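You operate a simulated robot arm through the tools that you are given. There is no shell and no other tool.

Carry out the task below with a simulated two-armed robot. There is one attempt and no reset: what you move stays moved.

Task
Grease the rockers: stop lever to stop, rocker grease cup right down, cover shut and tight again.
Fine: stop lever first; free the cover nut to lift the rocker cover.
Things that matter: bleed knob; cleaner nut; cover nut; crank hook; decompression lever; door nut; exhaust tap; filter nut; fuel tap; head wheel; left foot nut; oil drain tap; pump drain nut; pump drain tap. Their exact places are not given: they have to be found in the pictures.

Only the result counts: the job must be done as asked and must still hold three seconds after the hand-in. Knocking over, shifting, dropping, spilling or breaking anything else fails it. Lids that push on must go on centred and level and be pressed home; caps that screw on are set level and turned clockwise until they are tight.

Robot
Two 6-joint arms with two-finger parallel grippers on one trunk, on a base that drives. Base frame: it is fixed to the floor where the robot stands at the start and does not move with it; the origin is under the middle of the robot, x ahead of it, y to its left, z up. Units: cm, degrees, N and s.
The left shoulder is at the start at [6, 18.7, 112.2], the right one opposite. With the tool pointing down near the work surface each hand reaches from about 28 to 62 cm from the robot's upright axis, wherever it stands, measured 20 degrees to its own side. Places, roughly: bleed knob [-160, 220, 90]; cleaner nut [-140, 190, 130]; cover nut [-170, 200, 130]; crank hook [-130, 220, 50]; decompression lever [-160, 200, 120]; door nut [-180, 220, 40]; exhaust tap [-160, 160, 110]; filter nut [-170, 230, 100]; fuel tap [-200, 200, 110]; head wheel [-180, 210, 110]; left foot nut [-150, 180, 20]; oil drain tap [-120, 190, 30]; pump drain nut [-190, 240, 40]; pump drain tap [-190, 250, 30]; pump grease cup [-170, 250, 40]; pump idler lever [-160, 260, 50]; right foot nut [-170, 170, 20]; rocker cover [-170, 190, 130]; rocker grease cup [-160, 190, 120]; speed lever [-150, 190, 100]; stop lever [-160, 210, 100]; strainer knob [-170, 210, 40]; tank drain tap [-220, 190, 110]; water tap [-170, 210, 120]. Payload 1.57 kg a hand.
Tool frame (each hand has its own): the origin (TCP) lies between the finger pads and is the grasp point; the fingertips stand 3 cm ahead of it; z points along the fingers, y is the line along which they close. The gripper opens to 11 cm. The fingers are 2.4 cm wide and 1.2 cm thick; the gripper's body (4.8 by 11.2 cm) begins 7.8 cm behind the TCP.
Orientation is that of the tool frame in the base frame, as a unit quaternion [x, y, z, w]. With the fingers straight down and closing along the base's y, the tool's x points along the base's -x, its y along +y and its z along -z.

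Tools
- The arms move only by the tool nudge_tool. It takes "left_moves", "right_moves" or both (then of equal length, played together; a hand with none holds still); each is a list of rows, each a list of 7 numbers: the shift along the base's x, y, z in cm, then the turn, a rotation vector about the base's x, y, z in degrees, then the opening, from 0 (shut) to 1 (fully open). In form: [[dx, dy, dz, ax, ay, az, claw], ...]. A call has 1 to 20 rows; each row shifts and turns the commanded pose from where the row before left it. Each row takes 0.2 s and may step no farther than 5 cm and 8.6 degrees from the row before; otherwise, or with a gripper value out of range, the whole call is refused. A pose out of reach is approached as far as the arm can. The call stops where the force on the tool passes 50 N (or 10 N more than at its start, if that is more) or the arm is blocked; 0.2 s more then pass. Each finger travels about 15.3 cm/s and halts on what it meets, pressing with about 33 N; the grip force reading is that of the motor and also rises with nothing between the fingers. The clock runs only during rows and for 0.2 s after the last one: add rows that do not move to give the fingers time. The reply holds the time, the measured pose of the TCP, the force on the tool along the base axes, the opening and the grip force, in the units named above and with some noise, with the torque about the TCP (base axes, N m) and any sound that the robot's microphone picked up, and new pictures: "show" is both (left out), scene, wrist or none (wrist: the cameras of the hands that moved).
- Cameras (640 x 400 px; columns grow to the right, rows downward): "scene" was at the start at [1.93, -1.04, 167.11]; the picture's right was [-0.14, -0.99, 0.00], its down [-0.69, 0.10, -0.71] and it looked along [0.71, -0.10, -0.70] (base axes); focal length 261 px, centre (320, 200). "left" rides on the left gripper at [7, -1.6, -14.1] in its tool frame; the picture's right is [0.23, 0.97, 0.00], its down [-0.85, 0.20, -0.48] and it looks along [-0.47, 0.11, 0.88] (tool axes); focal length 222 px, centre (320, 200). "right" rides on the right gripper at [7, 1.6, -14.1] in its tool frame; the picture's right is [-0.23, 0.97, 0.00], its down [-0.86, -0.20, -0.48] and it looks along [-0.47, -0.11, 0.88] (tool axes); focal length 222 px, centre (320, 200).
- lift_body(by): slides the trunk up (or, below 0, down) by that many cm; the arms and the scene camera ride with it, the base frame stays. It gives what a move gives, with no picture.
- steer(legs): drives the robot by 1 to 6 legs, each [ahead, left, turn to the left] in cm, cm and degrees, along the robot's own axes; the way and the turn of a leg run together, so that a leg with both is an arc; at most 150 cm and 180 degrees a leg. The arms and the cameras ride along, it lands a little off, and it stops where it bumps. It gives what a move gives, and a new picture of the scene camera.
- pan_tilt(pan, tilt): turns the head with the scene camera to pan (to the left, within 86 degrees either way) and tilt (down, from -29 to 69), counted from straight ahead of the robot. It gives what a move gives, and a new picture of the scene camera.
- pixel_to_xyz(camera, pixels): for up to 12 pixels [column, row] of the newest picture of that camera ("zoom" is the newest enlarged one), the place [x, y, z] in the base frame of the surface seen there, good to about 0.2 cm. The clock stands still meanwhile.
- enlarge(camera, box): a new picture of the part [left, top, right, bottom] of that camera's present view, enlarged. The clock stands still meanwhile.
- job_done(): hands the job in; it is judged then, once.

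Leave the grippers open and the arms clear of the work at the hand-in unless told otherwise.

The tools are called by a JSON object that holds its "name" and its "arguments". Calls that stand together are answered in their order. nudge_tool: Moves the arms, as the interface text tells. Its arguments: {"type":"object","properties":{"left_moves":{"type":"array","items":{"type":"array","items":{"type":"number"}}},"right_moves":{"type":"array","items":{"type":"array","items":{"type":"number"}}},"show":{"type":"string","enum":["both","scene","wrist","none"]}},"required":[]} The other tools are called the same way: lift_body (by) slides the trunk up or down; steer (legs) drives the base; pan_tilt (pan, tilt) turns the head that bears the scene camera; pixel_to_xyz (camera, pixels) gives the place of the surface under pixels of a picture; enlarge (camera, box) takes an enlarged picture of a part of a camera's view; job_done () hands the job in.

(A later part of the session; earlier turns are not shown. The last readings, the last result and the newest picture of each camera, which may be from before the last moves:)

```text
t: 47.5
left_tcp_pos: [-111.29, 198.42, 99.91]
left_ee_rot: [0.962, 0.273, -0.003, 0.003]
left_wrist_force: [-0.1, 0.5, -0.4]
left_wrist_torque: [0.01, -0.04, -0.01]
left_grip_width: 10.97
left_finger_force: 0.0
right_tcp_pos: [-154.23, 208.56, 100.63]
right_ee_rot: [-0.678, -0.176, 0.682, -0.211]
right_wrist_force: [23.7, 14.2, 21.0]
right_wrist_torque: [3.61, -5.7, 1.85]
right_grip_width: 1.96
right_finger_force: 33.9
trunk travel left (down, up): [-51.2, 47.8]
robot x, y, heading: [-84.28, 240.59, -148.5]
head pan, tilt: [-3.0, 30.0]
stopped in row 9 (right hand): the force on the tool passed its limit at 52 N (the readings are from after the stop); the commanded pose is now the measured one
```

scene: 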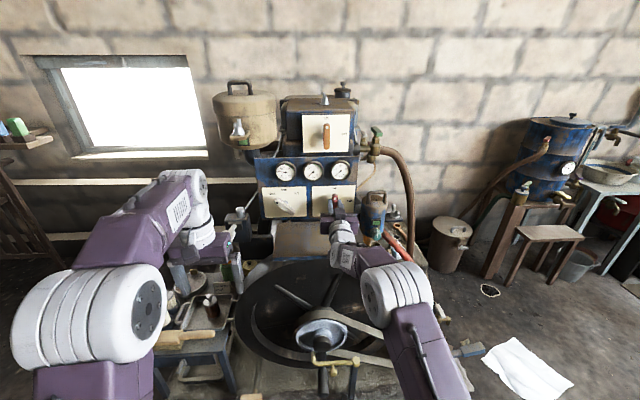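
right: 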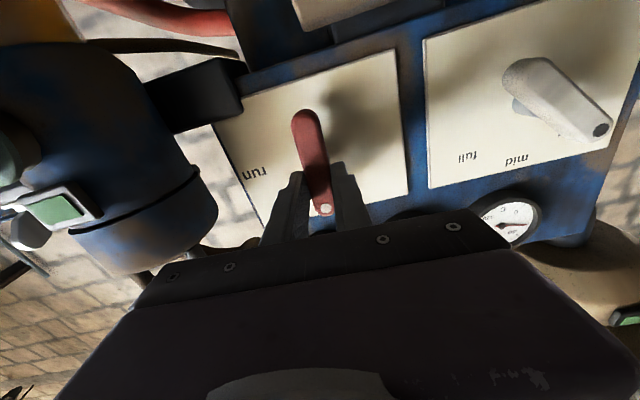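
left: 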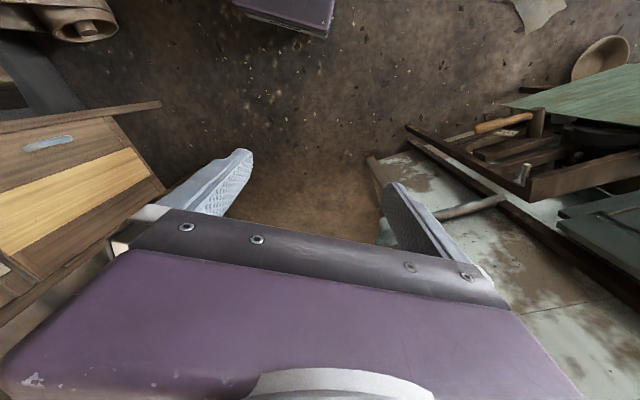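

The hand turned through about 87° and then the force rose: it is pushed up and back, with a pitch torque matching a contact near d -8, z 87, where the brown housing's front edge is, behind the gripper. The lever now points up in the wrist view. I open the fingers and draw straight back.

{"name": "nudge_tool", "arguments": {"right_moves": [[0, 0, 0, 0, 0, 0, 0.4], [0.4, 0.26, 0.2, 0, 0, 0, 0.4], [0.85, 0.53, 0.2, 0, 0, 0, 0.4], [1.7, 1.05, 0, 0, 0, 0, 0.4], [2.55, 1.58, 0, 0, 0, 0, 0.4]], "show": "both"}}

```text
t: 48.7
left_tcp_pos: [-111.75, 198.13, 99.64]
left_ee_rot: [0.962, 0.273, 0.0, 0.002]
left_wrist_force: [0.4, -1.3, 0.0]
left_wrist_torque: [0.0, -0.01, 0.0]
left_grip_width: 10.98
left_finger_force: 0.1
right_tcp_pos: [-149.36, 211.85, 100.28]
right_ee_rot: [0.681, 0.176, -0.68, 0.208]
right_wrist_force: [1.0, 0.7, -0.4]
right_wrist_torque: [-0.01, -0.01, -0.01]
right_grip_width: 4.41
right_finger_force: 0.1
trunk travel left (down, up): [-51.2, 47.8]
robot x, y, heading: [-84.52, 240.84, -148.2]
head pan, tilt: [-3.0, 30.0]
```

scene: 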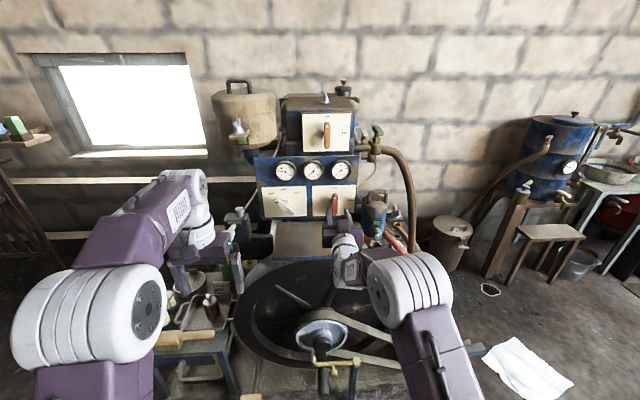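
right: 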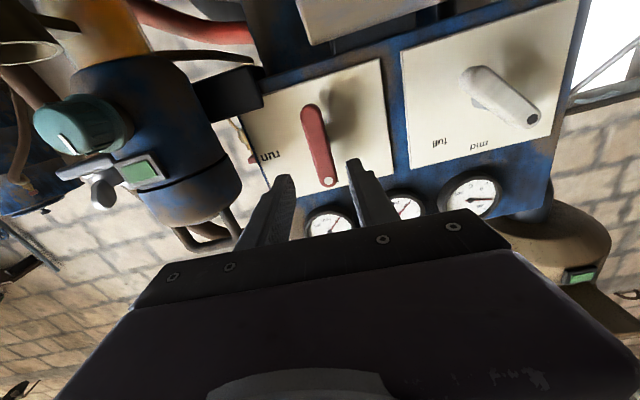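

Free again, no force. I zoom in on the stop lever to check its angle.

{"name": "enlarge", "arguments": {"camera": "scene", "box": [250, 150, 362, 220]}}

{"name": "enlarge", "arguments": {"camera": "right", "box": [240, 50, 400, 200]}}

```text
5.71 times, centred on (306, 185) of scene
```

zoom: 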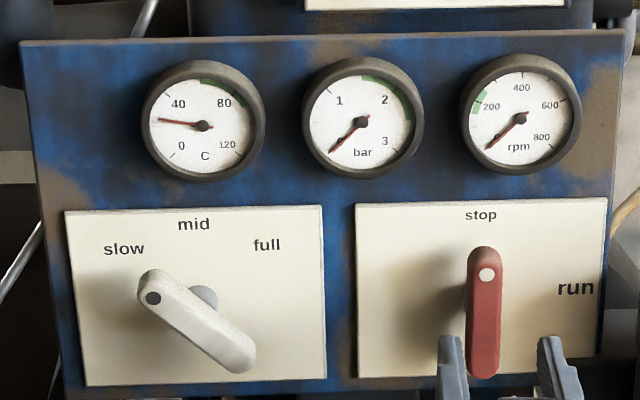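

```text
2.67 times, centred on (320, 125) of right
```

zoom: 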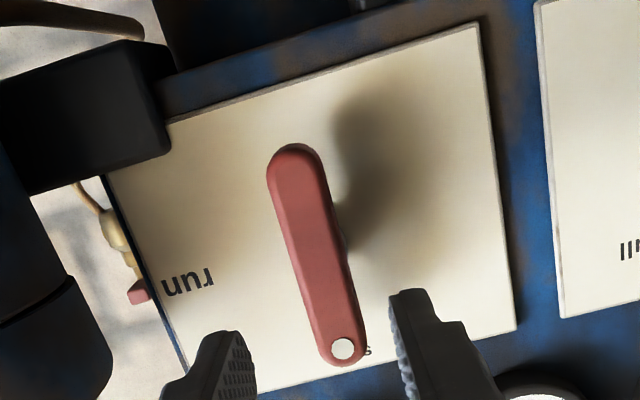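

The lever now points up at "stop". I check its angle numerically from both ends in this zoom.

{"name": "pixel_to_xyz", "arguments": {"camera": "zoom", "pixels": [[294, 165], [318, 250], [342, 340], [300, 190], [335, 315]]}}

```text
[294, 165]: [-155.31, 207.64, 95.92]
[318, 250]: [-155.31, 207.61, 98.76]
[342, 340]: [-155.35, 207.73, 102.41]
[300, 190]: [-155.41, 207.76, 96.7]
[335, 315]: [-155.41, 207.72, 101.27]
```

The lever is vertical to within about 1°. The stop lever is done. Now I raise the trunk fully, which lifts both hands clear above the rocker cover, and look down at the cover.

{"name": "nudge_tool", "arguments": {"right_moves": [[2.55, 1.58, 0, 0, 0, 0, 0.4], [0, 0, 0, 0, 0, 0, 0.4]], "show": "none"}}

{"name": "lift_body", "arguments": {"by": 47.8}}

{"name": "pan_tilt", "arguments": {"pan": -3, "tilt": 42}}

```text
t: 49.3
left_tcp_pos: [-111.82, 198.06, 99.66]
left_ee_rot: [0.962, 0.272, 0.001, 0.002]
left_wrist_force: [-0.5, -0.1, -0.3]
left_wrist_torque: [0.04, 0.0, -0.03]
left_grip_width: 11.01
left_finger_force: 0.1
right_tcp_pos: [-146.99, 213.09, 100.24]
right_ee_rot: [0.682, 0.176, -0.679, 0.206]
right_wrist_force: [0.5, -0.9, 0.0]
right_wrist_torque: [-0.01, 0.0, 0.01]
right_grip_width: 4.39
right_finger_force: 0.1
trunk travel left (down, up): [-51.2, 47.8]
robot x, y, heading: [-84.12, 240.86, -148.3]
head pan, tilt: [-3.0, 30.0]
```

```text
refused: 47.8 is not a number from -40 to 40
```

```text
t: 50.0
left_tcp_pos: [-111.81, 198.04, 99.7]
left_ee_rot: [0.962, 0.274, 0.0, 0.001]
left_wrist_force: [0.6, 0.2, -0.7]
left_wrist_torque: [0.01, 0.0, 0.01]
left_grip_width: 10.98
left_finger_force: 0.1
right_tcp_pos: [-146.99, 213.28, 100.23]
right_ee_rot: [0.681, 0.176, -0.68, 0.207]
right_wrist_force: [-0.1, 0.1, 0.0]
right_wrist_torque: [-0.01, -0.01, -0.04]
right_grip_width: 4.39
right_finger_force: 0.1
trunk travel left (down, up): [-51.2, 47.8]
robot x, y, heading: [-83.96, 240.59, -148.4]
head pan, tilt: [-3.0, 42.0]
```

scene: 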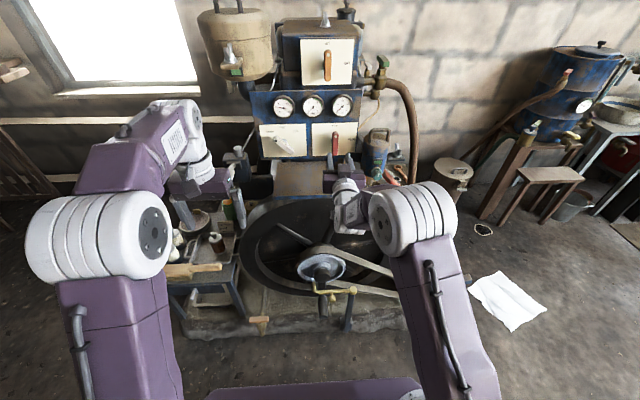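

The lift takes at most 40 cm per call, so I raise by 40 first.

{"name": "lift_body", "arguments": {"by": 40}}

{"name": "pan_tilt", "arguments": {"pan": -3, "tilt": 42}}

{"name": "enlarge", "arguments": {"camera": "scene", "box": [260, 100, 380, 200]}}

```text
t: 53.8
left_tcp_pos: [-111.81, 198.08, 139.86]
left_ee_rot: [0.962, 0.273, 0.001, 0.0]
left_wrist_force: [0.2, 0.5, -0.3]
left_wrist_torque: [-0.01, 0.02, -0.01]
left_grip_width: 10.99
left_finger_force: 0.1
right_tcp_pos: [-146.78, 213.29, 140.22]
right_ee_rot: [0.681, 0.176, -0.68, 0.207]
right_wrist_force: [0.1, -0.2, 1.3]
right_wrist_torque: [-0.03, 0.0, -0.03]
right_grip_width: 4.39
right_finger_force: 0.1
trunk travel left (down, up): [-91.2, 7.8]
robot x, y, heading: [-84.28, 240.47, -148.4]
head pan, tilt: [-3.0, 42.0]
```

```text
t: 54.4
left_tcp_pos: [-111.76, 197.95, 139.73]
left_ee_rot: [0.962, 0.273, 0.001, 0.001]
left_wrist_force: [-0.4, 0.9, -1.0]
left_wrist_torque: [-0.01, 0.03, 0.0]
left_grip_width: 10.99
left_finger_force: 0.1
right_tcp_pos: [-146.89, 213.2, 140.37]
right_ee_rot: [0.681, 0.176, -0.68, 0.206]
right_wrist_force: [0.3, -0.7, -1.2]
right_wrist_torque: [-0.01, -0.01, 0.01]
right_grip_width: 4.41
right_finger_force: 0.0
trunk travel left (down, up): [-91.2, 7.8]
robot x, y, heading: [-84.02, 240.83, -148.3]
head pan, tilt: [-3.0, 42.0]
```

scene: 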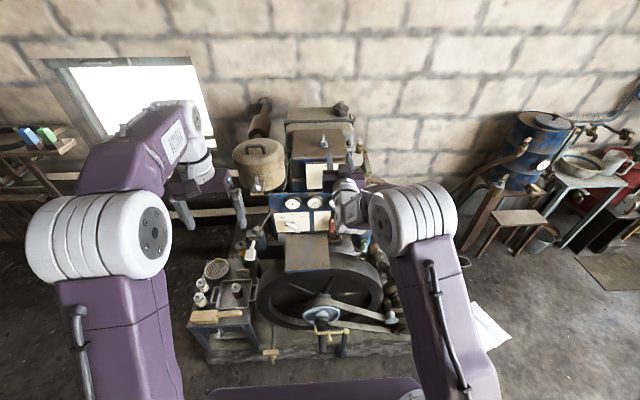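

```text
4.00 times, centred on (320, 150) of scene
```

zoom: 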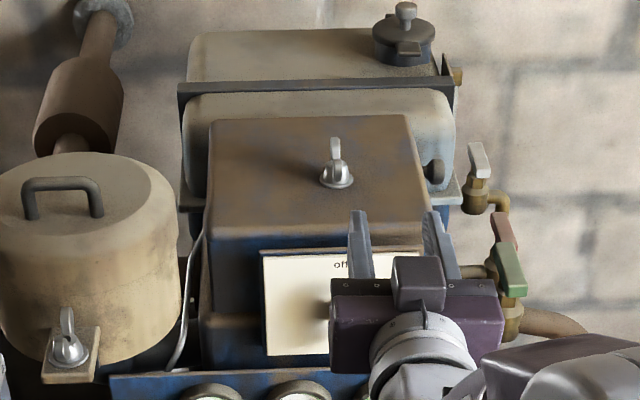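

I see the rocker cover from above: top corners near (210,120), (410,115), (430,220), (205,225), wing nut at (336,165), and a dark knob at (435,170). I measure these.

{"name": "pixel_to_xyz", "arguments": {"camera": "zoom", "pixels": [[214, 124], [408, 120], [424, 214], [210, 220], [335, 145], [337, 165], [336, 180], [325, 182], [435, 170], [430, 240], [210, 240], [300, 258]]}}

{"name": "enlarge", "arguments": {"camera": "scene", "box": [300, 125, 380, 165]}}

```text
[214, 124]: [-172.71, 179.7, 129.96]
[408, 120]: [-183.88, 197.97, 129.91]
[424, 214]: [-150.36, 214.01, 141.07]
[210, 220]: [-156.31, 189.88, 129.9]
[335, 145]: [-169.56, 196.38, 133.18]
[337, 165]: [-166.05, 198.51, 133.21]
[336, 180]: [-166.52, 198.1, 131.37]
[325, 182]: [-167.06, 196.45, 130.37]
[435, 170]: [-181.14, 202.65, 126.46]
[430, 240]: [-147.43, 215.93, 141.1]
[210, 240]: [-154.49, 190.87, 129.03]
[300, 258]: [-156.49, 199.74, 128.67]
```

```text
8.00 times, centred on (340, 145) of scene
```

zoom: 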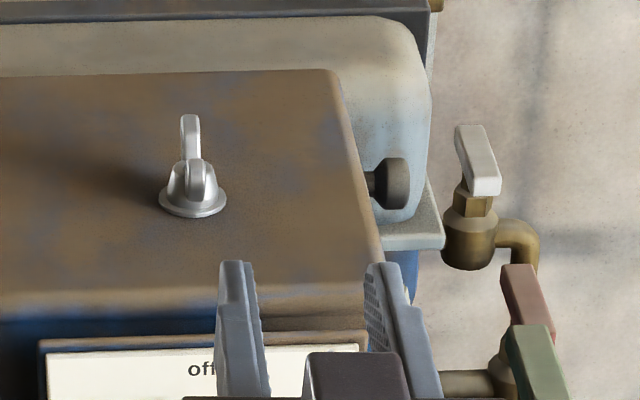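

The wing nut stands at about r 256, d -39, z 130–133.5, with its wings lying front-to-back. The cover top spans r 243–266, d -32 to -53 at z 130, and there is a knob on its right side at z 126. To find the hinge I want side views; I check that the space to my right is free at hand height.

{"name": "pixel_to_xyz", "arguments": {"camera": "scene", "pixels": [[548, 120], [525, 145], [500, 190], [430, 150], [375, 165], [353, 115], [470, 180], [590, 165], [380, 180], [260, 145], [75, 150], [30, 140]]}}

```text
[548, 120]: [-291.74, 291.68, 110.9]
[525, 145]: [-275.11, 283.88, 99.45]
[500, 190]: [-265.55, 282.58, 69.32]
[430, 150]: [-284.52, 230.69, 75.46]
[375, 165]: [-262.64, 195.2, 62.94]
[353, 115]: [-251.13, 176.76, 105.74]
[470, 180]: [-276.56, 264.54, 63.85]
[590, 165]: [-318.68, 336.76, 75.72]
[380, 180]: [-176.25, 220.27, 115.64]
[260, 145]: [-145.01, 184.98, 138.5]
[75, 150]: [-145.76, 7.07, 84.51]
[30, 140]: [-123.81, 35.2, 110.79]
```

Space at hand height on my right is free. I check the white paper on the floor at (490,330) so as not to drive over it.

{"name": "pixel_to_xyz", "arguments": {"camera": "scene", "pixels": [[485, 310], [505, 340], [475, 350], [600, 300]]}}

```text
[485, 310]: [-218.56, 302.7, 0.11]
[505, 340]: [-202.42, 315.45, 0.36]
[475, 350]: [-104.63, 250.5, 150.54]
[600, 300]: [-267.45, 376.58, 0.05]
```

The paper lies far off (r 372). I drive 70 cm to my right and look back left at the cover's right side.

{"name": "steer", "arguments": {"legs": [[0, -70, 0]]}}

{"name": "pan_tilt", "arguments": {"pan": 38, "tilt": 30}}

```text
t: 58.4
left_tcp_pos: [-149.63, 259.68, 139.67]
left_ee_rot: [0.962, 0.272, 0.0, 0.001]
left_wrist_force: [0.1, -0.9, 0.4]
left_wrist_torque: [-0.01, 0.03, 0.03]
left_grip_width: 10.99
left_finger_force: 0.0
right_tcp_pos: [-184.71, 274.87, 140.32]
right_ee_rot: [0.682, 0.175, -0.68, 0.206]
right_wrist_force: [0.6, -0.3, 0.0]
right_wrist_torque: [0.0, 0.02, -0.03]
right_grip_width: 4.41
right_finger_force: 0.0
trunk travel left (down, up): [-91.2, 7.8]
robot x, y, heading: [-122.02, 302.14, -148.5]
head pan, tilt: [-3.0, 42.0]
```

scene: 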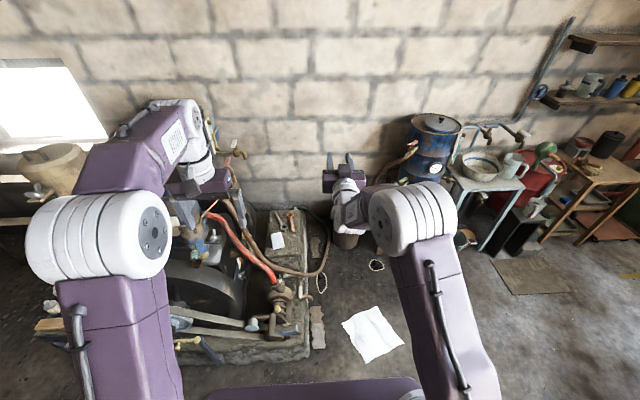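

```text
t: 59.5
left_tcp_pos: [-149.59, 259.58, 139.7]
left_ee_rot: [0.962, 0.272, 0.001, 0.002]
left_wrist_force: [-0.4, 0.1, 0.3]
left_wrist_torque: [0.01, 0.03, 0.0]
left_grip_width: 11.02
left_finger_force: 0.1
right_tcp_pos: [-184.78, 275.07, 140.21]
right_ee_rot: [0.682, 0.176, -0.68, 0.207]
right_wrist_force: [0.7, -0.4, -0.3]
right_wrist_torque: [-0.01, -0.02, 0.01]
right_grip_width: 4.43
right_finger_force: 0.0
trunk travel left (down, up): [-91.2, 7.8]
robot x, y, heading: [-121.84, 302.37, -148.6]
head pan, tilt: [38.0, 30.0]
```

scene: 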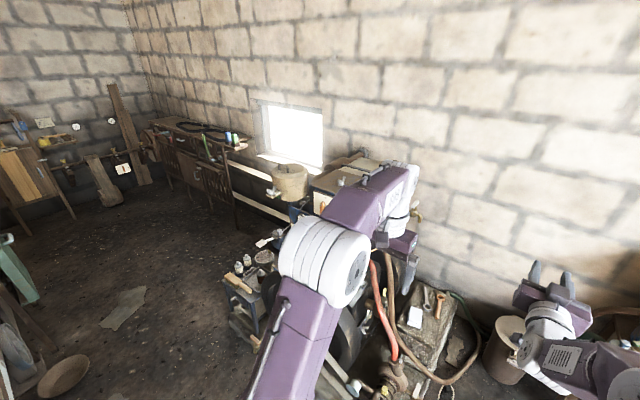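

The left arm blocks the view. I turn the robot 37° left so the engine lies between the arms.

{"name": "steer", "arguments": {"legs": [[0, 0, 37]]}}

{"name": "pan_tilt", "arguments": {"pan": 2, "tilt": 32}}

```text
t: 61.6
left_tcp_pos: [-119.09, 251.54, 139.69]
left_ee_rot: [0.829, 0.559, 0.001, 0.0]
left_wrist_force: [0.5, -0.6, -0.2]
left_wrist_torque: [-0.01, 0.0, 0.01]
left_grip_width: 10.99
left_finger_force: 0.0
right_tcp_pos: [-156.41, 242.96, 140.28]
right_ee_rot: [0.592, 0.38, -0.58, 0.41]
right_wrist_force: [-0.5, 0.3, 0.9]
right_wrist_torque: [-0.01, -0.02, -0.02]
right_grip_width: 4.4
right_finger_force: 0.1
trunk travel left (down, up): [-91.2, 7.8]
robot x, y, heading: [-122.14, 302.42, -112.2]
head pan, tilt: [38.0, 30.0]
```

scene: 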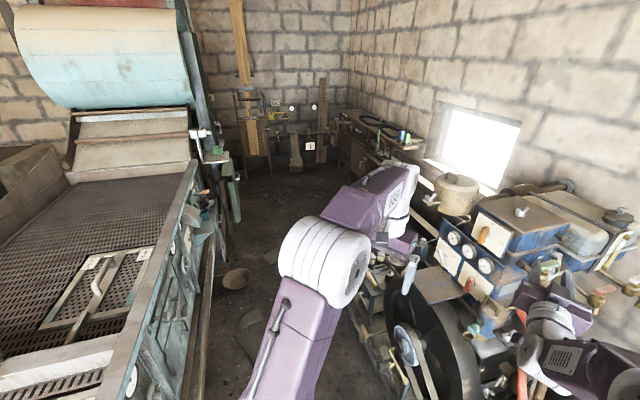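

```text
t: 62.6
left_tcp_pos: [-119.0, 251.42, 139.71]
left_ee_rot: [0.829, 0.559, 0.001, 0.001]
left_wrist_force: [-0.3, -0.4, -0.4]
left_wrist_torque: [0.01, -0.01, -0.03]
left_grip_width: 10.99
left_finger_force: 0.1
right_tcp_pos: [-156.31, 243.06, 140.41]
right_ee_rot: [0.593, 0.38, -0.581, 0.409]
right_wrist_force: [0.0, 0.3, 0.2]
right_wrist_torque: [0.0, 0.0, -0.01]
right_grip_width: 4.4
right_finger_force: 0.1
trunk travel left (down, up): [-91.2, 7.8]
robot x, y, heading: [-122.11, 302.46, -112.2]
head pan, tilt: [2.0, 32.0]
```

scene: 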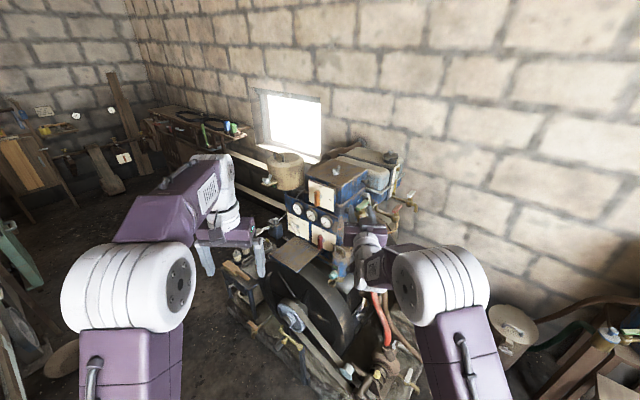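

The engine is visible between the arms. I zoom in on the cover's right side.

{"name": "enlarge", "arguments": {"camera": "scene", "box": [290, 130, 420, 230]}}

{"name": "enlarge", "arguments": {"camera": "scene", "box": [330, 150, 394, 190]}}

```text
4.00 times, centred on (355, 180) of scene
```

zoom: 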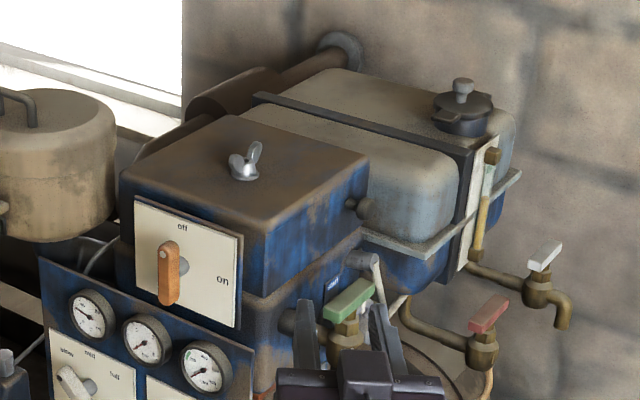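

```text
10.00 times, centred on (362, 170) of scene
```

zoom: 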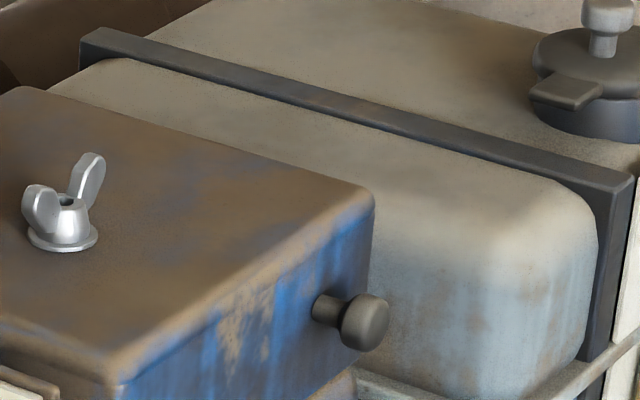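

Very helpful: the knob sticks out of the cover's right side near the back — a lift knob, suggesting a hinge on the left or front. I zoom on the cover's lower seam on the right side and then measure.

{"name": "enlarge", "arguments": {"camera": "scene", "box": [330, 165, 394, 205]}}

```text
10.00 times, centred on (362, 185) of scene
```

zoom: 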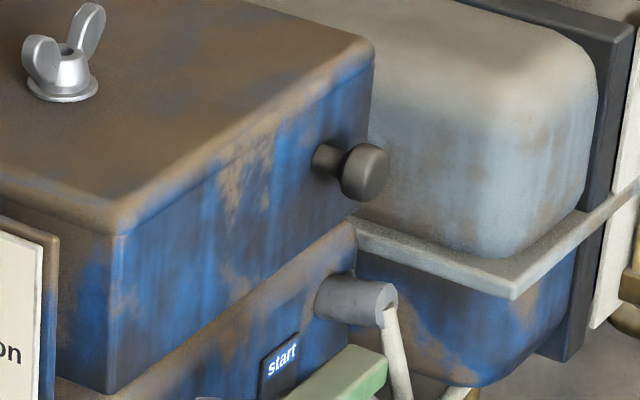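

I measure the knob, its shaft, the cover's bottom seam and edges in this zoom.

{"name": "pixel_to_xyz", "arguments": {"camera": "zoom", "pixels": [[370, 172], [365, 148], [365, 195], [350, 172], [325, 160], [310, 165], [200, 320], [345, 210], [112, 380], [130, 235], [365, 55], [360, 180]]}}

{"name": "enlarge", "arguments": {"camera": "right", "box": [0, 0, 640, 400]}}

```text
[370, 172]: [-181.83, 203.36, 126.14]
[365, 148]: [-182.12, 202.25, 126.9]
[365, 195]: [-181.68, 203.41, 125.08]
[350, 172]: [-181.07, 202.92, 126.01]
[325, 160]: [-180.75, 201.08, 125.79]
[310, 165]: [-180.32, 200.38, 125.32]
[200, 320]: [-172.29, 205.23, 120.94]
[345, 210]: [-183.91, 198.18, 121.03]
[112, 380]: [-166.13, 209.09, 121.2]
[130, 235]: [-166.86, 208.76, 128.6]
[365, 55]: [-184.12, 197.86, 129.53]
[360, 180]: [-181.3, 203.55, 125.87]
```

```text
1.00 times, centred on (320, 200) of right (not enlarged: the box is as wide or as high as the picture)
```

zoom: 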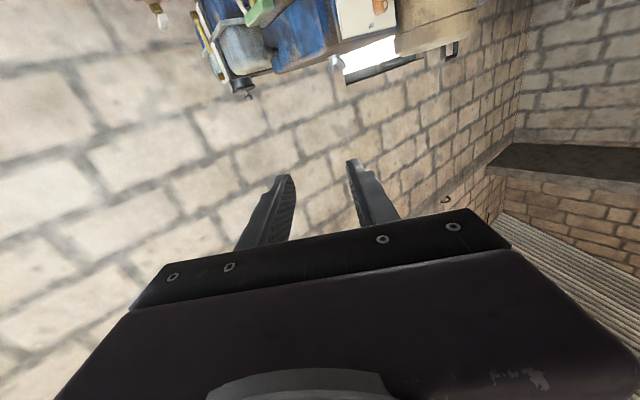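

The cover is a box r 243–265, d -32 to -53, z 121–130, with the knob head centred at r 267.8, d -48, z 126. I turn back, raise the trunk the rest of the way, and return to stand in front of the engine.

{"name": "lift_body", "arguments": {"by": 7.7}}

{"name": "steer", "arguments": {"legs": [[0, 0, -36.2], [0, 72, 0]]}}

{"name": "pan_tilt", "arguments": {"pan": 0, "tilt": 45}}

```text
t: 63.7
left_tcp_pos: [-118.9, 251.44, 147.37]
left_ee_rot: [0.829, 0.559, 0.001, 0.001]
left_wrist_force: [0.6, -0.8, 0.1]
left_wrist_torque: [-0.04, 0.02, 0.02]
left_grip_width: 10.98
left_finger_force: 0.1
right_tcp_pos: [-156.42, 242.98, 147.9]
right_ee_rot: [0.593, 0.38, -0.581, 0.409]
right_wrist_force: [-0.1, 0.2, -0.7]
right_wrist_torque: [0.0, 0.01, -0.02]
right_grip_width: 4.41
right_finger_force: 0.0
trunk travel left (down, up): [-98.9, 0.1]
robot x, y, heading: [-121.9, 302.11, -111.8]
head pan, tilt: [2.0, 32.0]
```

```text
t: 69.3
left_tcp_pos: [-110.52, 199.66, 147.4]
left_ee_rot: [0.959, 0.284, 0.001, 0.002]
left_wrist_force: [0.1, -0.2, 0.6]
left_wrist_torque: [-0.01, 0.01, -0.03]
left_grip_width: 10.99
left_finger_force: 0.1
right_tcp_pos: [-146.06, 213.97, 147.92]
right_ee_rot: [0.679, 0.184, -0.677, 0.216]
right_wrist_force: [0.2, 0.2, 0.6]
right_wrist_torque: [-0.01, 0.01, 0.02]
right_grip_width: 4.41
right_finger_force: 0.0
trunk travel left (down, up): [-98.9, 0.1]
robot x, y, heading: [-83.6, 243.16, -146.9]
head pan, tilt: [2.0, 32.0]
```

scene: 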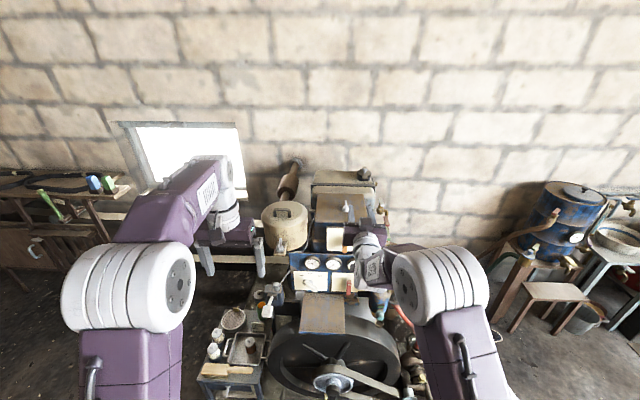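

```text
t: 70.0
left_tcp_pos: [-110.44, 199.57, 147.44]
left_ee_rot: [0.958, 0.286, 0.001, 0.002]
left_wrist_force: [-0.3, 0.2, -0.3]
left_wrist_torque: [0.03, 0.01, 0.03]
left_grip_width: 11.01
left_finger_force: 0.0
right_tcp_pos: [-146.06, 213.91, 147.98]
right_ee_rot: [0.679, 0.185, -0.677, 0.216]
right_wrist_force: [-0.1, -0.1, -0.4]
right_wrist_torque: [-0.01, -0.03, -0.02]
right_grip_width: 4.4
right_finger_force: 0.0
trunk travel left (down, up): [-98.9, 0.1]
robot x, y, heading: [-83.87, 242.64, -146.8]
head pan, tilt: [0.0, 45.0]
```

scene: 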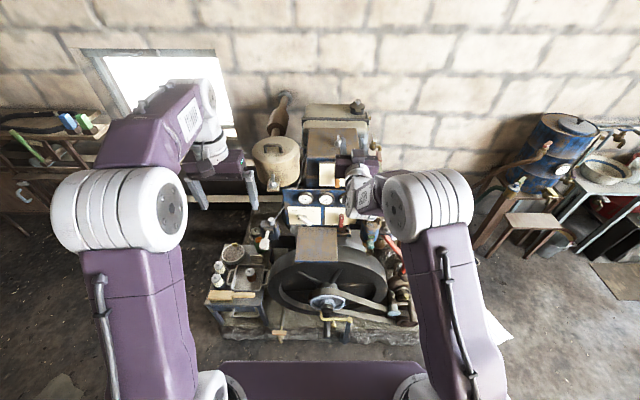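

I'm at r 250.5, d 56 with 1.5° heading error. Before driving nearer I draw the left hand back 12 cm and up 5 cm so it stays clear of the air cleaner.

{"name": "nudge_tool", "arguments": {"left_moves": [[2.55, 1.58, 1.5, 0, 0, 0, 1], [2.55, 1.58, 1.5, 0, 0, 0, 1], [2.55, 1.58, 1, 0, 0, 0, 1], [2.55, 1.58, 1, 0, 0, 0, 1], [0, 0, 0, 0, 0, 0, 1]], "show": "none"}}

{"name": "pixel_to_xyz", "arguments": {"camera": "scene", "pixels": [[331, 316], [326, 325], [350, 323], [279, 330], [300, 335], [270, 300], [395, 315], [270, 145], [340, 335], [250, 295]]}}

```text
t: 71.2
left_tcp_pos: [-100.26, 206.05, 152.2]
left_ee_rot: [0.959, 0.285, 0.001, 0.001]
left_wrist_force: [-0.9, 0.2, -0.1]
left_wrist_torque: [0.01, 0.03, 0.01]
left_grip_width: 11.03
left_finger_force: 0.0
right_tcp_pos: [-146.04, 213.86, 148.01]
right_ee_rot: [0.679, 0.185, -0.677, 0.214]
right_wrist_force: [0.6, 0.2, -0.1]
right_wrist_torque: [0.0, 0.0, 0.01]
right_grip_width: 4.42
right_finger_force: 0.2
trunk travel left (down, up): [-98.9, 0.1]
robot x, y, heading: [-83.75, 242.83, -147.2]
head pan, tilt: [0.0, 45.0]
```

```text
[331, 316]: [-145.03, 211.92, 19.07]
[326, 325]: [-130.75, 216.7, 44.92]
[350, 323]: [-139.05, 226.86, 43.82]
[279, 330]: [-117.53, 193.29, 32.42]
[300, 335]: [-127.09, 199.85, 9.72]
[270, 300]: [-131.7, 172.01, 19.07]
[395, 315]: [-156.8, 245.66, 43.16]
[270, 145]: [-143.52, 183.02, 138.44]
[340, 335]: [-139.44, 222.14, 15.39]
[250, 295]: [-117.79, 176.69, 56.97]
```

The plinth front is at d -2 to -3, leaving room. Before driving nearer, I pitch the right hand 45° downward out here in free space, drawing it back a little and lowering it 4 cm.

{"name": "nudge_tool", "arguments": {"right_moves": [[0.85, 0.53, -0.5, 4.3, -6.96, 0, 0.4], [0.85, 0.53, -0.5, 4.3, -6.96, 0, 0.4], [0.85, 0.53, -1, 4.3, -6.96, 0, 0.4], [0.85, 0.53, -1, 4.3, -6.96, 0, 0.4], [0.85, 0.53, -1, 4.3, -6.96, 0, 0.4], [0, 0, 0, 2.15, -3.48, 0, 0.4], [0, 0, 0, 0, 0, 0, 0.4]], "show": "both"}}

```text
t: 72.8
left_tcp_pos: [-100.32, 206.01, 152.22]
left_ee_rot: [0.958, 0.285, 0.001, 0.002]
left_wrist_force: [0.1, -0.5, -0.7]
left_wrist_torque: [0.01, 0.0, 0.02]
left_grip_width: 10.97
left_finger_force: 0.0
right_tcp_pos: [-141.78, 216.45, 143.92]
right_ee_rot: [0.891, 0.236, -0.367, 0.122]
right_wrist_force: [-0.4, 0.8, -0.5]
right_wrist_torque: [0.0, -0.03, -0.01]
right_grip_width: 4.4
right_finger_force: 0.0
trunk travel left (down, up): [-98.9, 0.1]
robot x, y, heading: [-84.26, 242.85, -147.0]
head pan, tilt: [0.0, 45.0]
```

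scene: 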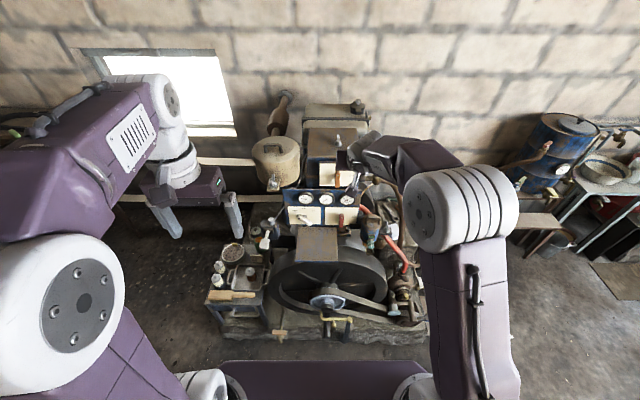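
right: 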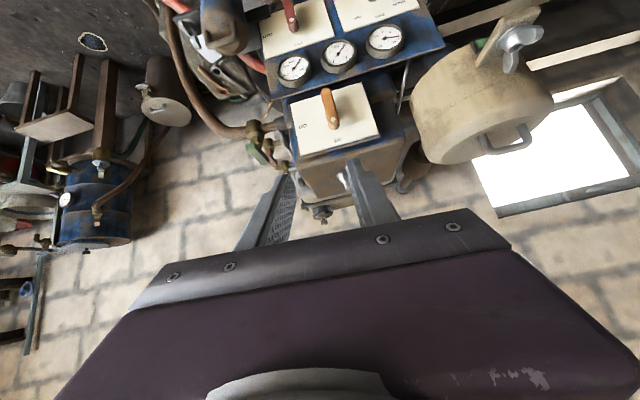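

The hand is tilted 45° at r 258.6, d -7, z 144. I now turn the robot 1.3° right and drive 27 cm toward the engine; the hand stays above everything.

{"name": "steer", "arguments": {"legs": [[0, 0, -1.3], [15, 0, 0], [12, 0, 0]]}}

{"name": "pan_tilt", "arguments": {"pan": -5, "tilt": 45}}

```text
t: 75.4
left_tcp_pos: [-122.97, 192.61, 152.44]
left_ee_rot: [0.961, 0.276, -0.003, 0.002]
left_wrist_force: [0.8, 1.1, -0.1]
left_wrist_torque: [-0.04, 0.04, -0.01]
left_grip_width: 11.01
left_finger_force: 0.0
right_tcp_pos: [-164.36, 204.01, 144.42]
right_ee_rot: [0.892, 0.227, -0.371, 0.12]
right_wrist_force: [-0.1, 0.3, -0.9]
right_wrist_torque: [-0.02, 0.01, 0.01]
right_grip_width: 4.39
right_finger_force: 0.0
trunk travel left (down, up): [-98.9, 0.1]
robot x, y, heading: [-106.82, 228.83, -147.8]
head pan, tilt: [0.0, 45.0]
```

scene: 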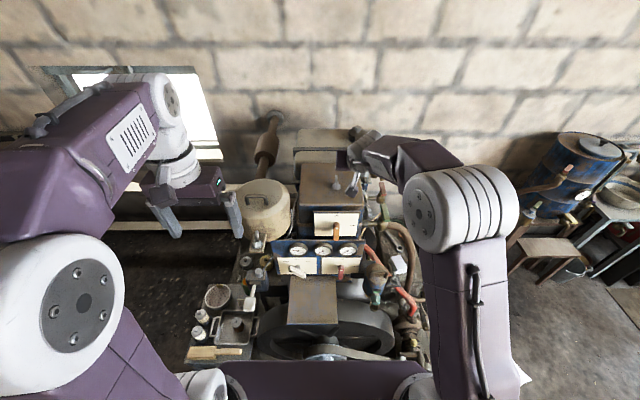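

```text
t: 76.1
left_tcp_pos: [-123.27, 192.44, 152.32]
left_ee_rot: [0.962, 0.275, -0.002, 0.002]
left_wrist_force: [-0.5, 0.2, 0.2]
left_wrist_torque: [-0.03, 0.04, 0.02]
left_grip_width: 10.98
left_finger_force: 0.0
right_tcp_pos: [-164.51, 203.86, 144.27]
right_ee_rot: [0.893, 0.228, -0.37, 0.12]
right_wrist_force: [0.8, -0.1, 1.1]
right_wrist_torque: [-0.02, 0.02, -0.01]
right_grip_width: 4.39
right_finger_force: 0.1
trunk travel left (down, up): [-98.9, 0.1]
robot x, y, heading: [-106.46, 228.65, -148.0]
head pan, tilt: [-5.0, 45.0]
```

scene: 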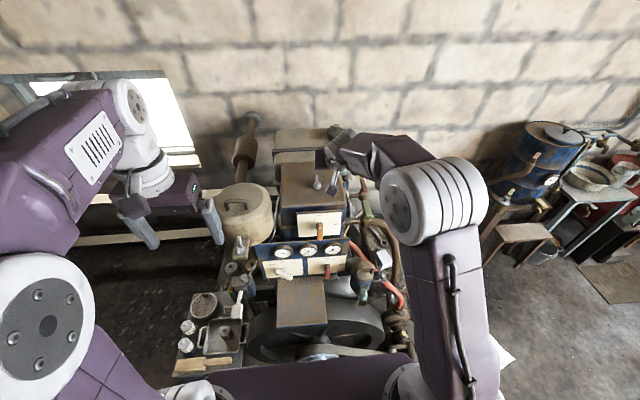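

I'm at d 29.4 now. I zoom the scene camera on the wing nut and the cover.

{"name": "enlarge", "arguments": {"camera": "scene", "box": [265, 140, 365, 240]}}

{"name": "enlarge", "arguments": {"camera": "scene", "box": [295, 155, 343, 195]}}

{"name": "enlarge", "arguments": {"camera": "right", "box": [0, 0, 640, 400]}}

```text
4.00 times, centred on (315, 190) of scene
```

zoom: 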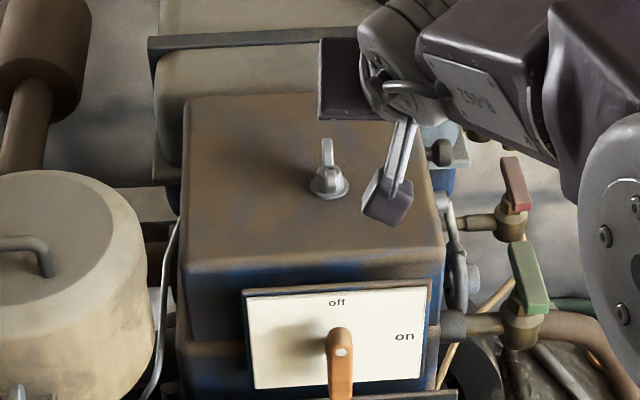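

```text
10.00 times, centred on (319, 175) of scene
```

zoom: 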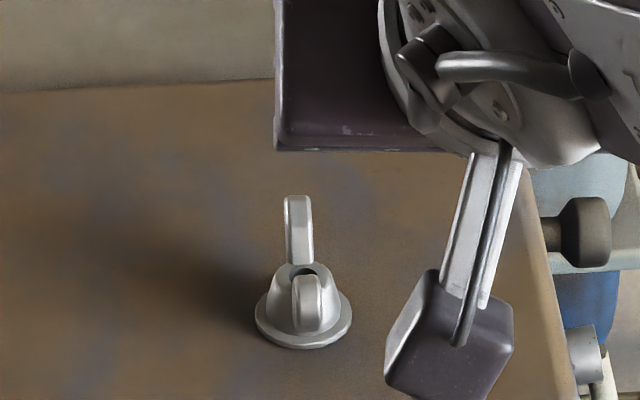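

```text
1.00 times, centred on (320, 200) of right (not enlarged: the box is as wide or as high as the picture)
```

zoom: 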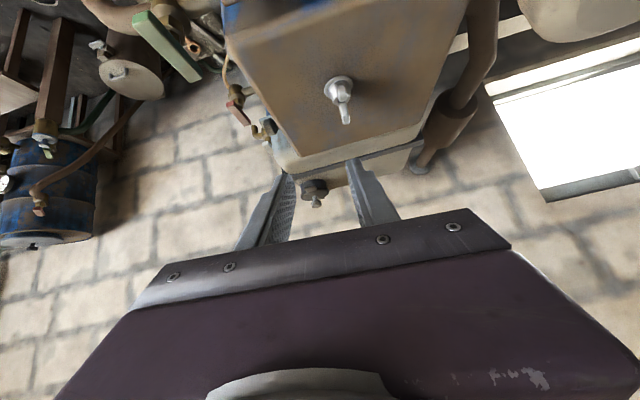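

I notice the dark cube on a rod under the wrist: that is the wrist camera on its stalk, which must be kept clear too. I measure the nut's wings and hub from the scene view.

{"name": "pixel_to_xyz", "arguments": {"camera": "scene", "pixels": [[316.8, 175.1], [316.8, 178], [317.6, 184], [317.9, 185.5], [317.8, 187.5], [317.2, 182.3], [313.5, 188], [321.5, 188], [317.5, 189.2]]}}

{"name": "pixel_to_xyz", "arguments": {"camera": "right", "pixels": [[340, 80], [345, 95], [344, 118], [335, 98], [350, 88]]}}

```text
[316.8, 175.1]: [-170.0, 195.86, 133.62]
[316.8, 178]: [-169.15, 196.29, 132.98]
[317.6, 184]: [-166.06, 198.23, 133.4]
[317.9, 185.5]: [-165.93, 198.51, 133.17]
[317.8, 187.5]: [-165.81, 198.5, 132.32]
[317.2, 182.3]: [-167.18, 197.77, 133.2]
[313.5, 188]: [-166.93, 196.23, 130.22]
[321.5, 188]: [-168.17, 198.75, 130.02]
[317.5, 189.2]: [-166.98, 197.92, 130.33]
```

```text
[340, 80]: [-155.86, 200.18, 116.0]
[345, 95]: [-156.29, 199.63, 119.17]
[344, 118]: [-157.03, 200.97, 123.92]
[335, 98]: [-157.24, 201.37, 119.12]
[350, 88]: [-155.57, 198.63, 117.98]
```

The nut axis is at r 256.0, d -39.35, ear tops at z 133.6. To turn it well I want a steep tool, so I need to stand closer; the question is whether my trunk column would touch the crank. I tip the left hand back 40° so its camera looks at the column and crank.

{"name": "nudge_tool", "arguments": {"left_moves": [[0, 0, 0.5, 4.2, -6.8, 0, 1], [0, 0, 0.5, 4.2, -6.8, 0, 1], [0, 0, 0.5, 4.2, -6.8, 0, 1], [0, 0, 0.5, 4.2, -6.8, 0, 1], [0, 0, 0.5, 4.2, -6.8, 0, 1], [0, 0, 0, 0, 0, 0, 1]], "show": "wrist"}}

```text
t: 77.5
left_tcp_pos: [-120.79, 193.97, 148.85]
left_ee_rot: [0.904, 0.258, 0.329, -0.091]
left_wrist_force: [-0.2, 0.3, 0.1]
left_wrist_torque: [0.01, -0.02, 0.0]
left_grip_width: 10.98
left_finger_force: 0.1
left hand out of reach, approached as far as the arm can: row 4, 5
right_tcp_pos: [-164.89, 203.57, 144.11]
right_ee_rot: [0.893, 0.228, -0.369, 0.119]
right_wrist_force: [0.3, -0.1, -0.3]
right_wrist_torque: [-0.01, 0.01, 0.02]
right_grip_width: 4.39
right_finger_force: 0.1
trunk travel left (down, up): [-98.9, 0.1]
robot x, y, heading: [-106.68, 228.75, -147.9]
head pan, tilt: [-5.0, 45.0]
```

left: 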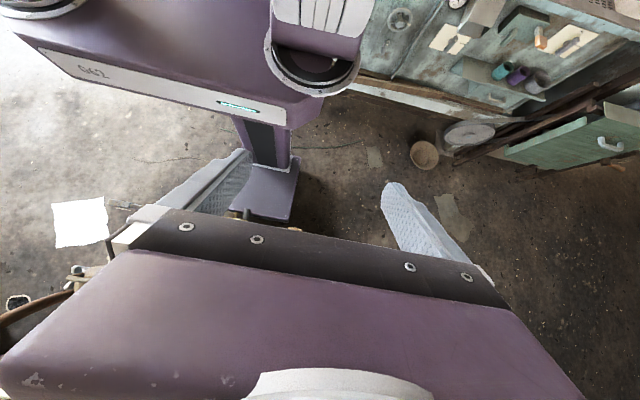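

I see the platform, the narrow trunk column (265,140) and the base top (270,190). I measure them.

{"name": "pixel_to_xyz", "arguments": {"camera": "left", "pixels": [[265, 140], [283, 150], [262, 160], [270, 185], [285, 215], [260, 215], [246, 213], [295, 170], [300, 120]]}}

{"name": "enlarge", "arguments": {"camera": "left", "box": [180, 100, 340, 240]}}

```text
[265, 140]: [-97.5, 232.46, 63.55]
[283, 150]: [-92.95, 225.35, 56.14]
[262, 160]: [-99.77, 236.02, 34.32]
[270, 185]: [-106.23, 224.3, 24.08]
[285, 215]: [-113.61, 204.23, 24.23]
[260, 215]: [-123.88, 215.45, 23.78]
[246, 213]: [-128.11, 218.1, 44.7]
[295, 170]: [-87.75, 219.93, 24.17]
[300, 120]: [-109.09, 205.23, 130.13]
```

```text
2.86 times, centred on (260, 170) of left
```

zoom: 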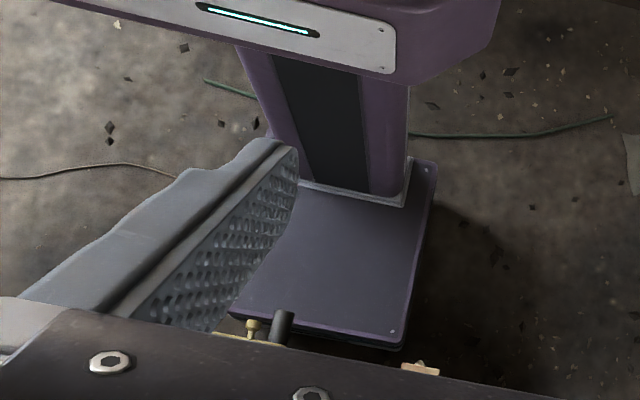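

The column is set back well behind, so only the low base matters: its front is at d 7.7 and the plinth at -2. I can go about 7 cm nearer. I first restore the left hand's attitude, then drive 7 cm.

{"name": "nudge_tool", "arguments": {"left_moves": [[0, 0, 0, -4.2, 6.8, 0, 1], [0, 0, 0.5, -4.2, 6.8, 0, 1], [0, 0, 0.5, -4.2, 6.8, 0, 1], [0, 0, 0.5, -4.2, 6.8, 0, 1], [0, 0, 0.5, -4.2, 6.8, 0, 1], [0, 0, 0, 0, 0, 0, 1]], "show": "none"}}

{"name": "steer", "arguments": {"legs": [[7, 0, 0]]}}

```text
t: 78.9
left_tcp_pos: [-120.94, 194.0, 150.8]
left_ee_rot: [0.961, 0.276, -0.002, 0.002]
left_wrist_force: [0.0, -0.3, -1.1]
left_wrist_torque: [0.0, -0.04, 0.02]
left_grip_width: 11.02
left_finger_force: 0.1
right_tcp_pos: [-164.92, 203.62, 144.01]
right_ee_rot: [0.893, 0.228, -0.369, 0.119]
right_wrist_force: [0.6, 0.2, 0.5]
right_wrist_torque: [0.02, 0.03, 0.02]
right_grip_width: 4.41
right_finger_force: 0.1
trunk travel left (down, up): [-98.9, 0.1]
robot x, y, heading: [-106.86, 228.43, -148.2]
head pan, tilt: [-5.0, 45.0]
```

```text
t: 79.9
left_tcp_pos: [-125.25, 191.36, 151.17]
left_ee_rot: [0.962, 0.275, -0.005, 0.003]
left_wrist_force: [1.5, 1.0, 0.0]
left_wrist_torque: [-0.06, 0.06, 0.01]
left_grip_width: 11.01
left_finger_force: 0.0
right_tcp_pos: [-169.04, 201.03, 144.79]
right_ee_rot: [0.891, 0.226, -0.374, 0.121]
right_wrist_force: [1.5, 0.4, 1.1]
right_wrist_torque: [-0.04, 0.05, 0.02]
right_grip_width: 4.4
right_finger_force: 0.1
trunk travel left (down, up): [-98.9, 0.1]
robot x, y, heading: [-112.31, 225.13, -148.1]
head pan, tilt: [-5.0, 45.0]
```

scene: 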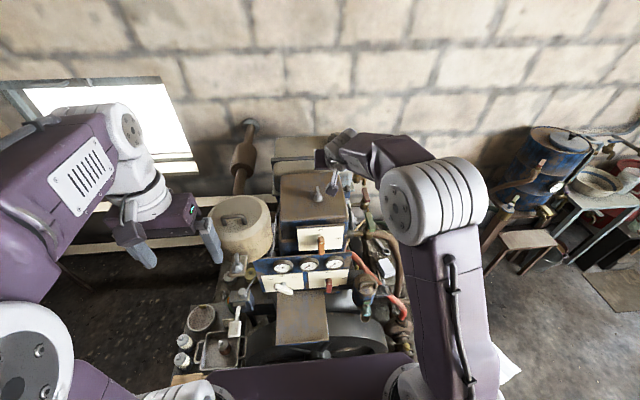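

Now at d 22.6. I bring the right hand over the nut (r 256, d -39.35) while steepening it by 20°, to about 25° from vertical, staying 7 cm above the nut.

{"name": "nudge_tool", "arguments": {"right_moves": [[0.37, -1.26, -1, 4.2, -6.8, 0, 0.4], [0.37, -1.26, -1, 4.2, -6.8, 0, 0.4], [0.37, -1.26, -1, 2.1, -3.4, 0, 0.4], [0, 0, -1, 0, 0, 0, 0.4], [0, 0, 0, 0, 0, 0, 0.4]], "show": "both"}}

```text
t: 81.1
left_tcp_pos: [-126.39, 190.56, 150.86]
left_ee_rot: [0.962, 0.275, 0.0, 0.001]
left_wrist_force: [-0.2, 0.5, -0.1]
left_wrist_torque: [0.01, 0.0, -0.03]
left_grip_width: 11.03
left_finger_force: 0.0
right_tcp_pos: [-165.14, 196.9, 138.14]
right_ee_rot: [0.939, 0.234, -0.242, 0.064]
right_wrist_force: [-0.3, 0.0, -0.3]
right_wrist_torque: [0.01, 0.02, 0.0]
right_grip_width: 4.39
right_finger_force: 0.0
right hand out of reach, approached as far as the arm can: row 2, 3
trunk travel left (down, up): [-98.9, 0.1]
robot x, y, heading: [-112.0, 225.11, -148.0]
head pan, tilt: [-5.0, 45.0]
```

scene: 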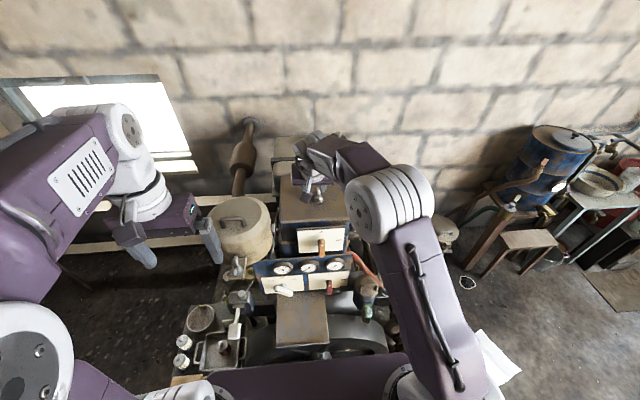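
right: 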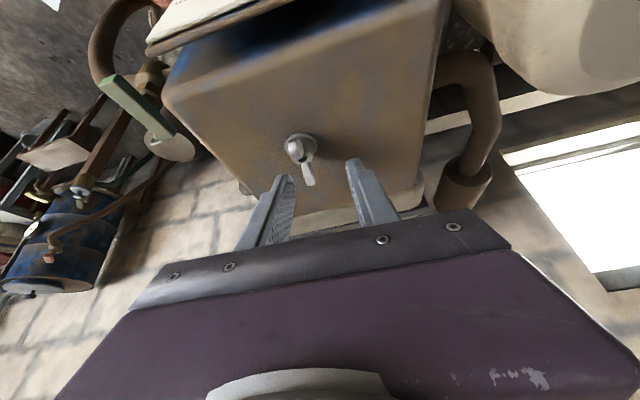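

The hand is at tilt 29°, r 254.3, d -37.2, z 138 (limit of reach at that height). Going lower should help; I shift to the nut axis and down 1.5 cm.

{"name": "nudge_tool", "arguments": {"right_moves": [[-0.9, 0.1, -0.8, 0, 0, 0, 0.4], [-0.9, 0.1, -0.4, 0, 0, 0, 0.4], [-0.9, 0.1, -0.3, 0, 0, 0, 0.4], [0, 0, 0, 0, 0, 0, 0.4]], "show": "wrist"}}

```text
t: 82.1
left_tcp_pos: [-126.45, 190.54, 150.87]
left_ee_rot: [0.961, 0.275, 0.0, 0.002]
left_wrist_force: [-0.2, -0.2, -0.3]
left_wrist_torque: [0.02, -0.01, -0.03]
left_grip_width: 10.99
left_finger_force: 0.0
right_tcp_pos: [-167.78, 197.06, 136.76]
right_ee_rot: [0.939, 0.233, -0.247, 0.06]
right_wrist_force: [0.0, -0.4, 0.2]
right_wrist_torque: [-0.01, 0.04, 0.03]
right_grip_width: 4.41
right_finger_force: 0.0
trunk travel left (down, up): [-98.9, 0.1]
robot x, y, heading: [-111.87, 225.23, -147.9]
head pan, tilt: [-5.0, 45.0]
```

right: 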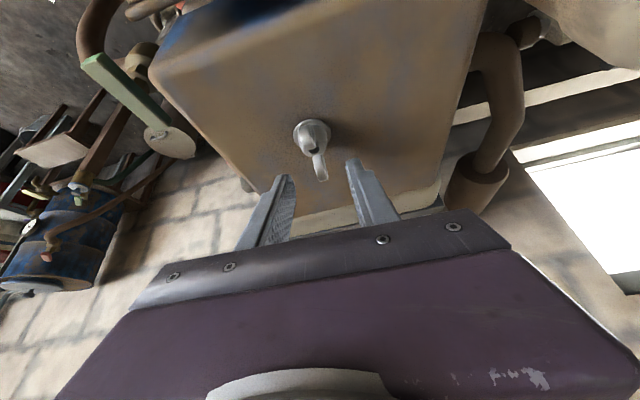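

The hand is on the nut axis within 0.2 cm. The closing line is 4° off the wings' normal, so I yaw +3.9° and lower 2.8 cm so that the fingertips straddle the ears just above the cover top.

{"name": "nudge_tool", "arguments": {"right_moves": [[0, 0, -1, 0, 0, 3.9, 0.4], [0, 0, -1, 0, 0, 0, 0.4], [0, 0.1, -0.8, 0, 0, 0, 0.4], [0, 0, 0, 0, 0, 0, 0.4]], "show": "both"}}

{"name": "enlarge", "arguments": {"camera": "right", "box": [240, 80, 400, 220]}}

{"name": "enlarge", "arguments": {"camera": "scene", "box": [280, 140, 360, 210]}}

```text
t: 83.1
left_tcp_pos: [-126.38, 190.5, 150.81]
left_ee_rot: [0.962, 0.275, -0.001, 0.002]
left_wrist_force: [-0.6, 0.0, -0.9]
left_wrist_torque: [0.0, 0.0, -0.01]
left_grip_width: 11.0
left_finger_force: 0.0
right_tcp_pos: [-166.86, 197.15, 133.2]
right_ee_rot: [0.93, 0.265, -0.244, 0.07]
right_wrist_force: [-1.0, -0.1, 2.8]
right_wrist_torque: [-0.05, 0.04, -0.04]
right_grip_width: 4.4
right_finger_force: 0.0
right hand out of reach, approached as far as the arm can: row 1
trunk travel left (down, up): [-98.9, 0.1]
robot x, y, heading: [-111.96, 225.25, -148.3]
head pan, tilt: [-5.0, 45.0]
```

scene: 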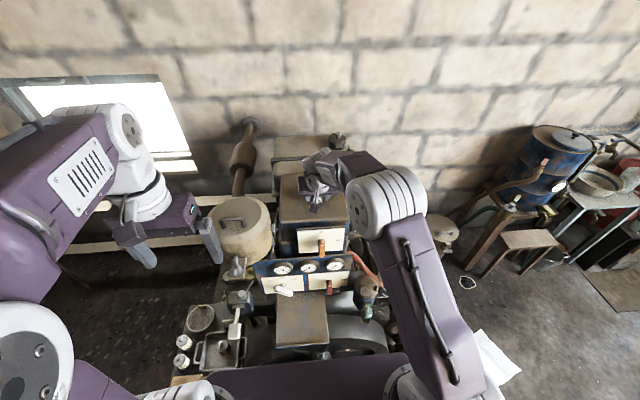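
right: 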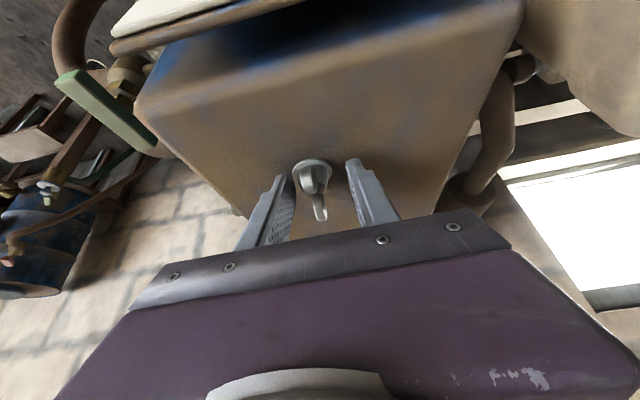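

```text
2.86 times, centred on (320, 150) of right
```

zoom: 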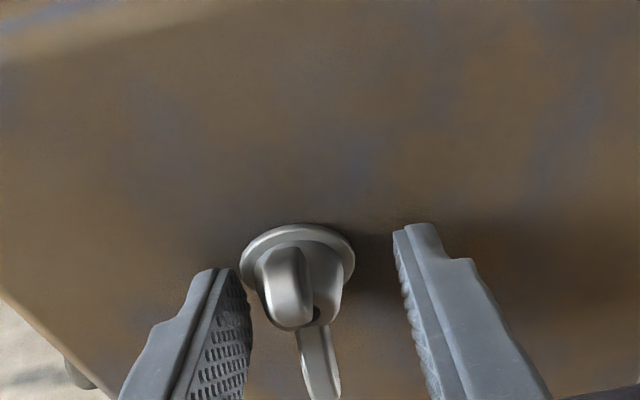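

```text
5.71 times, centred on (320, 175) of scene
```

zoom: 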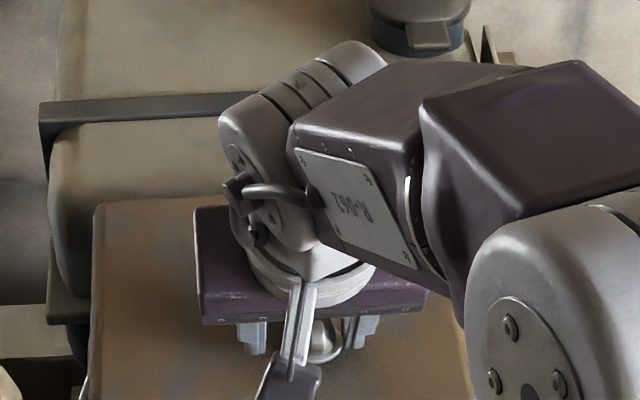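

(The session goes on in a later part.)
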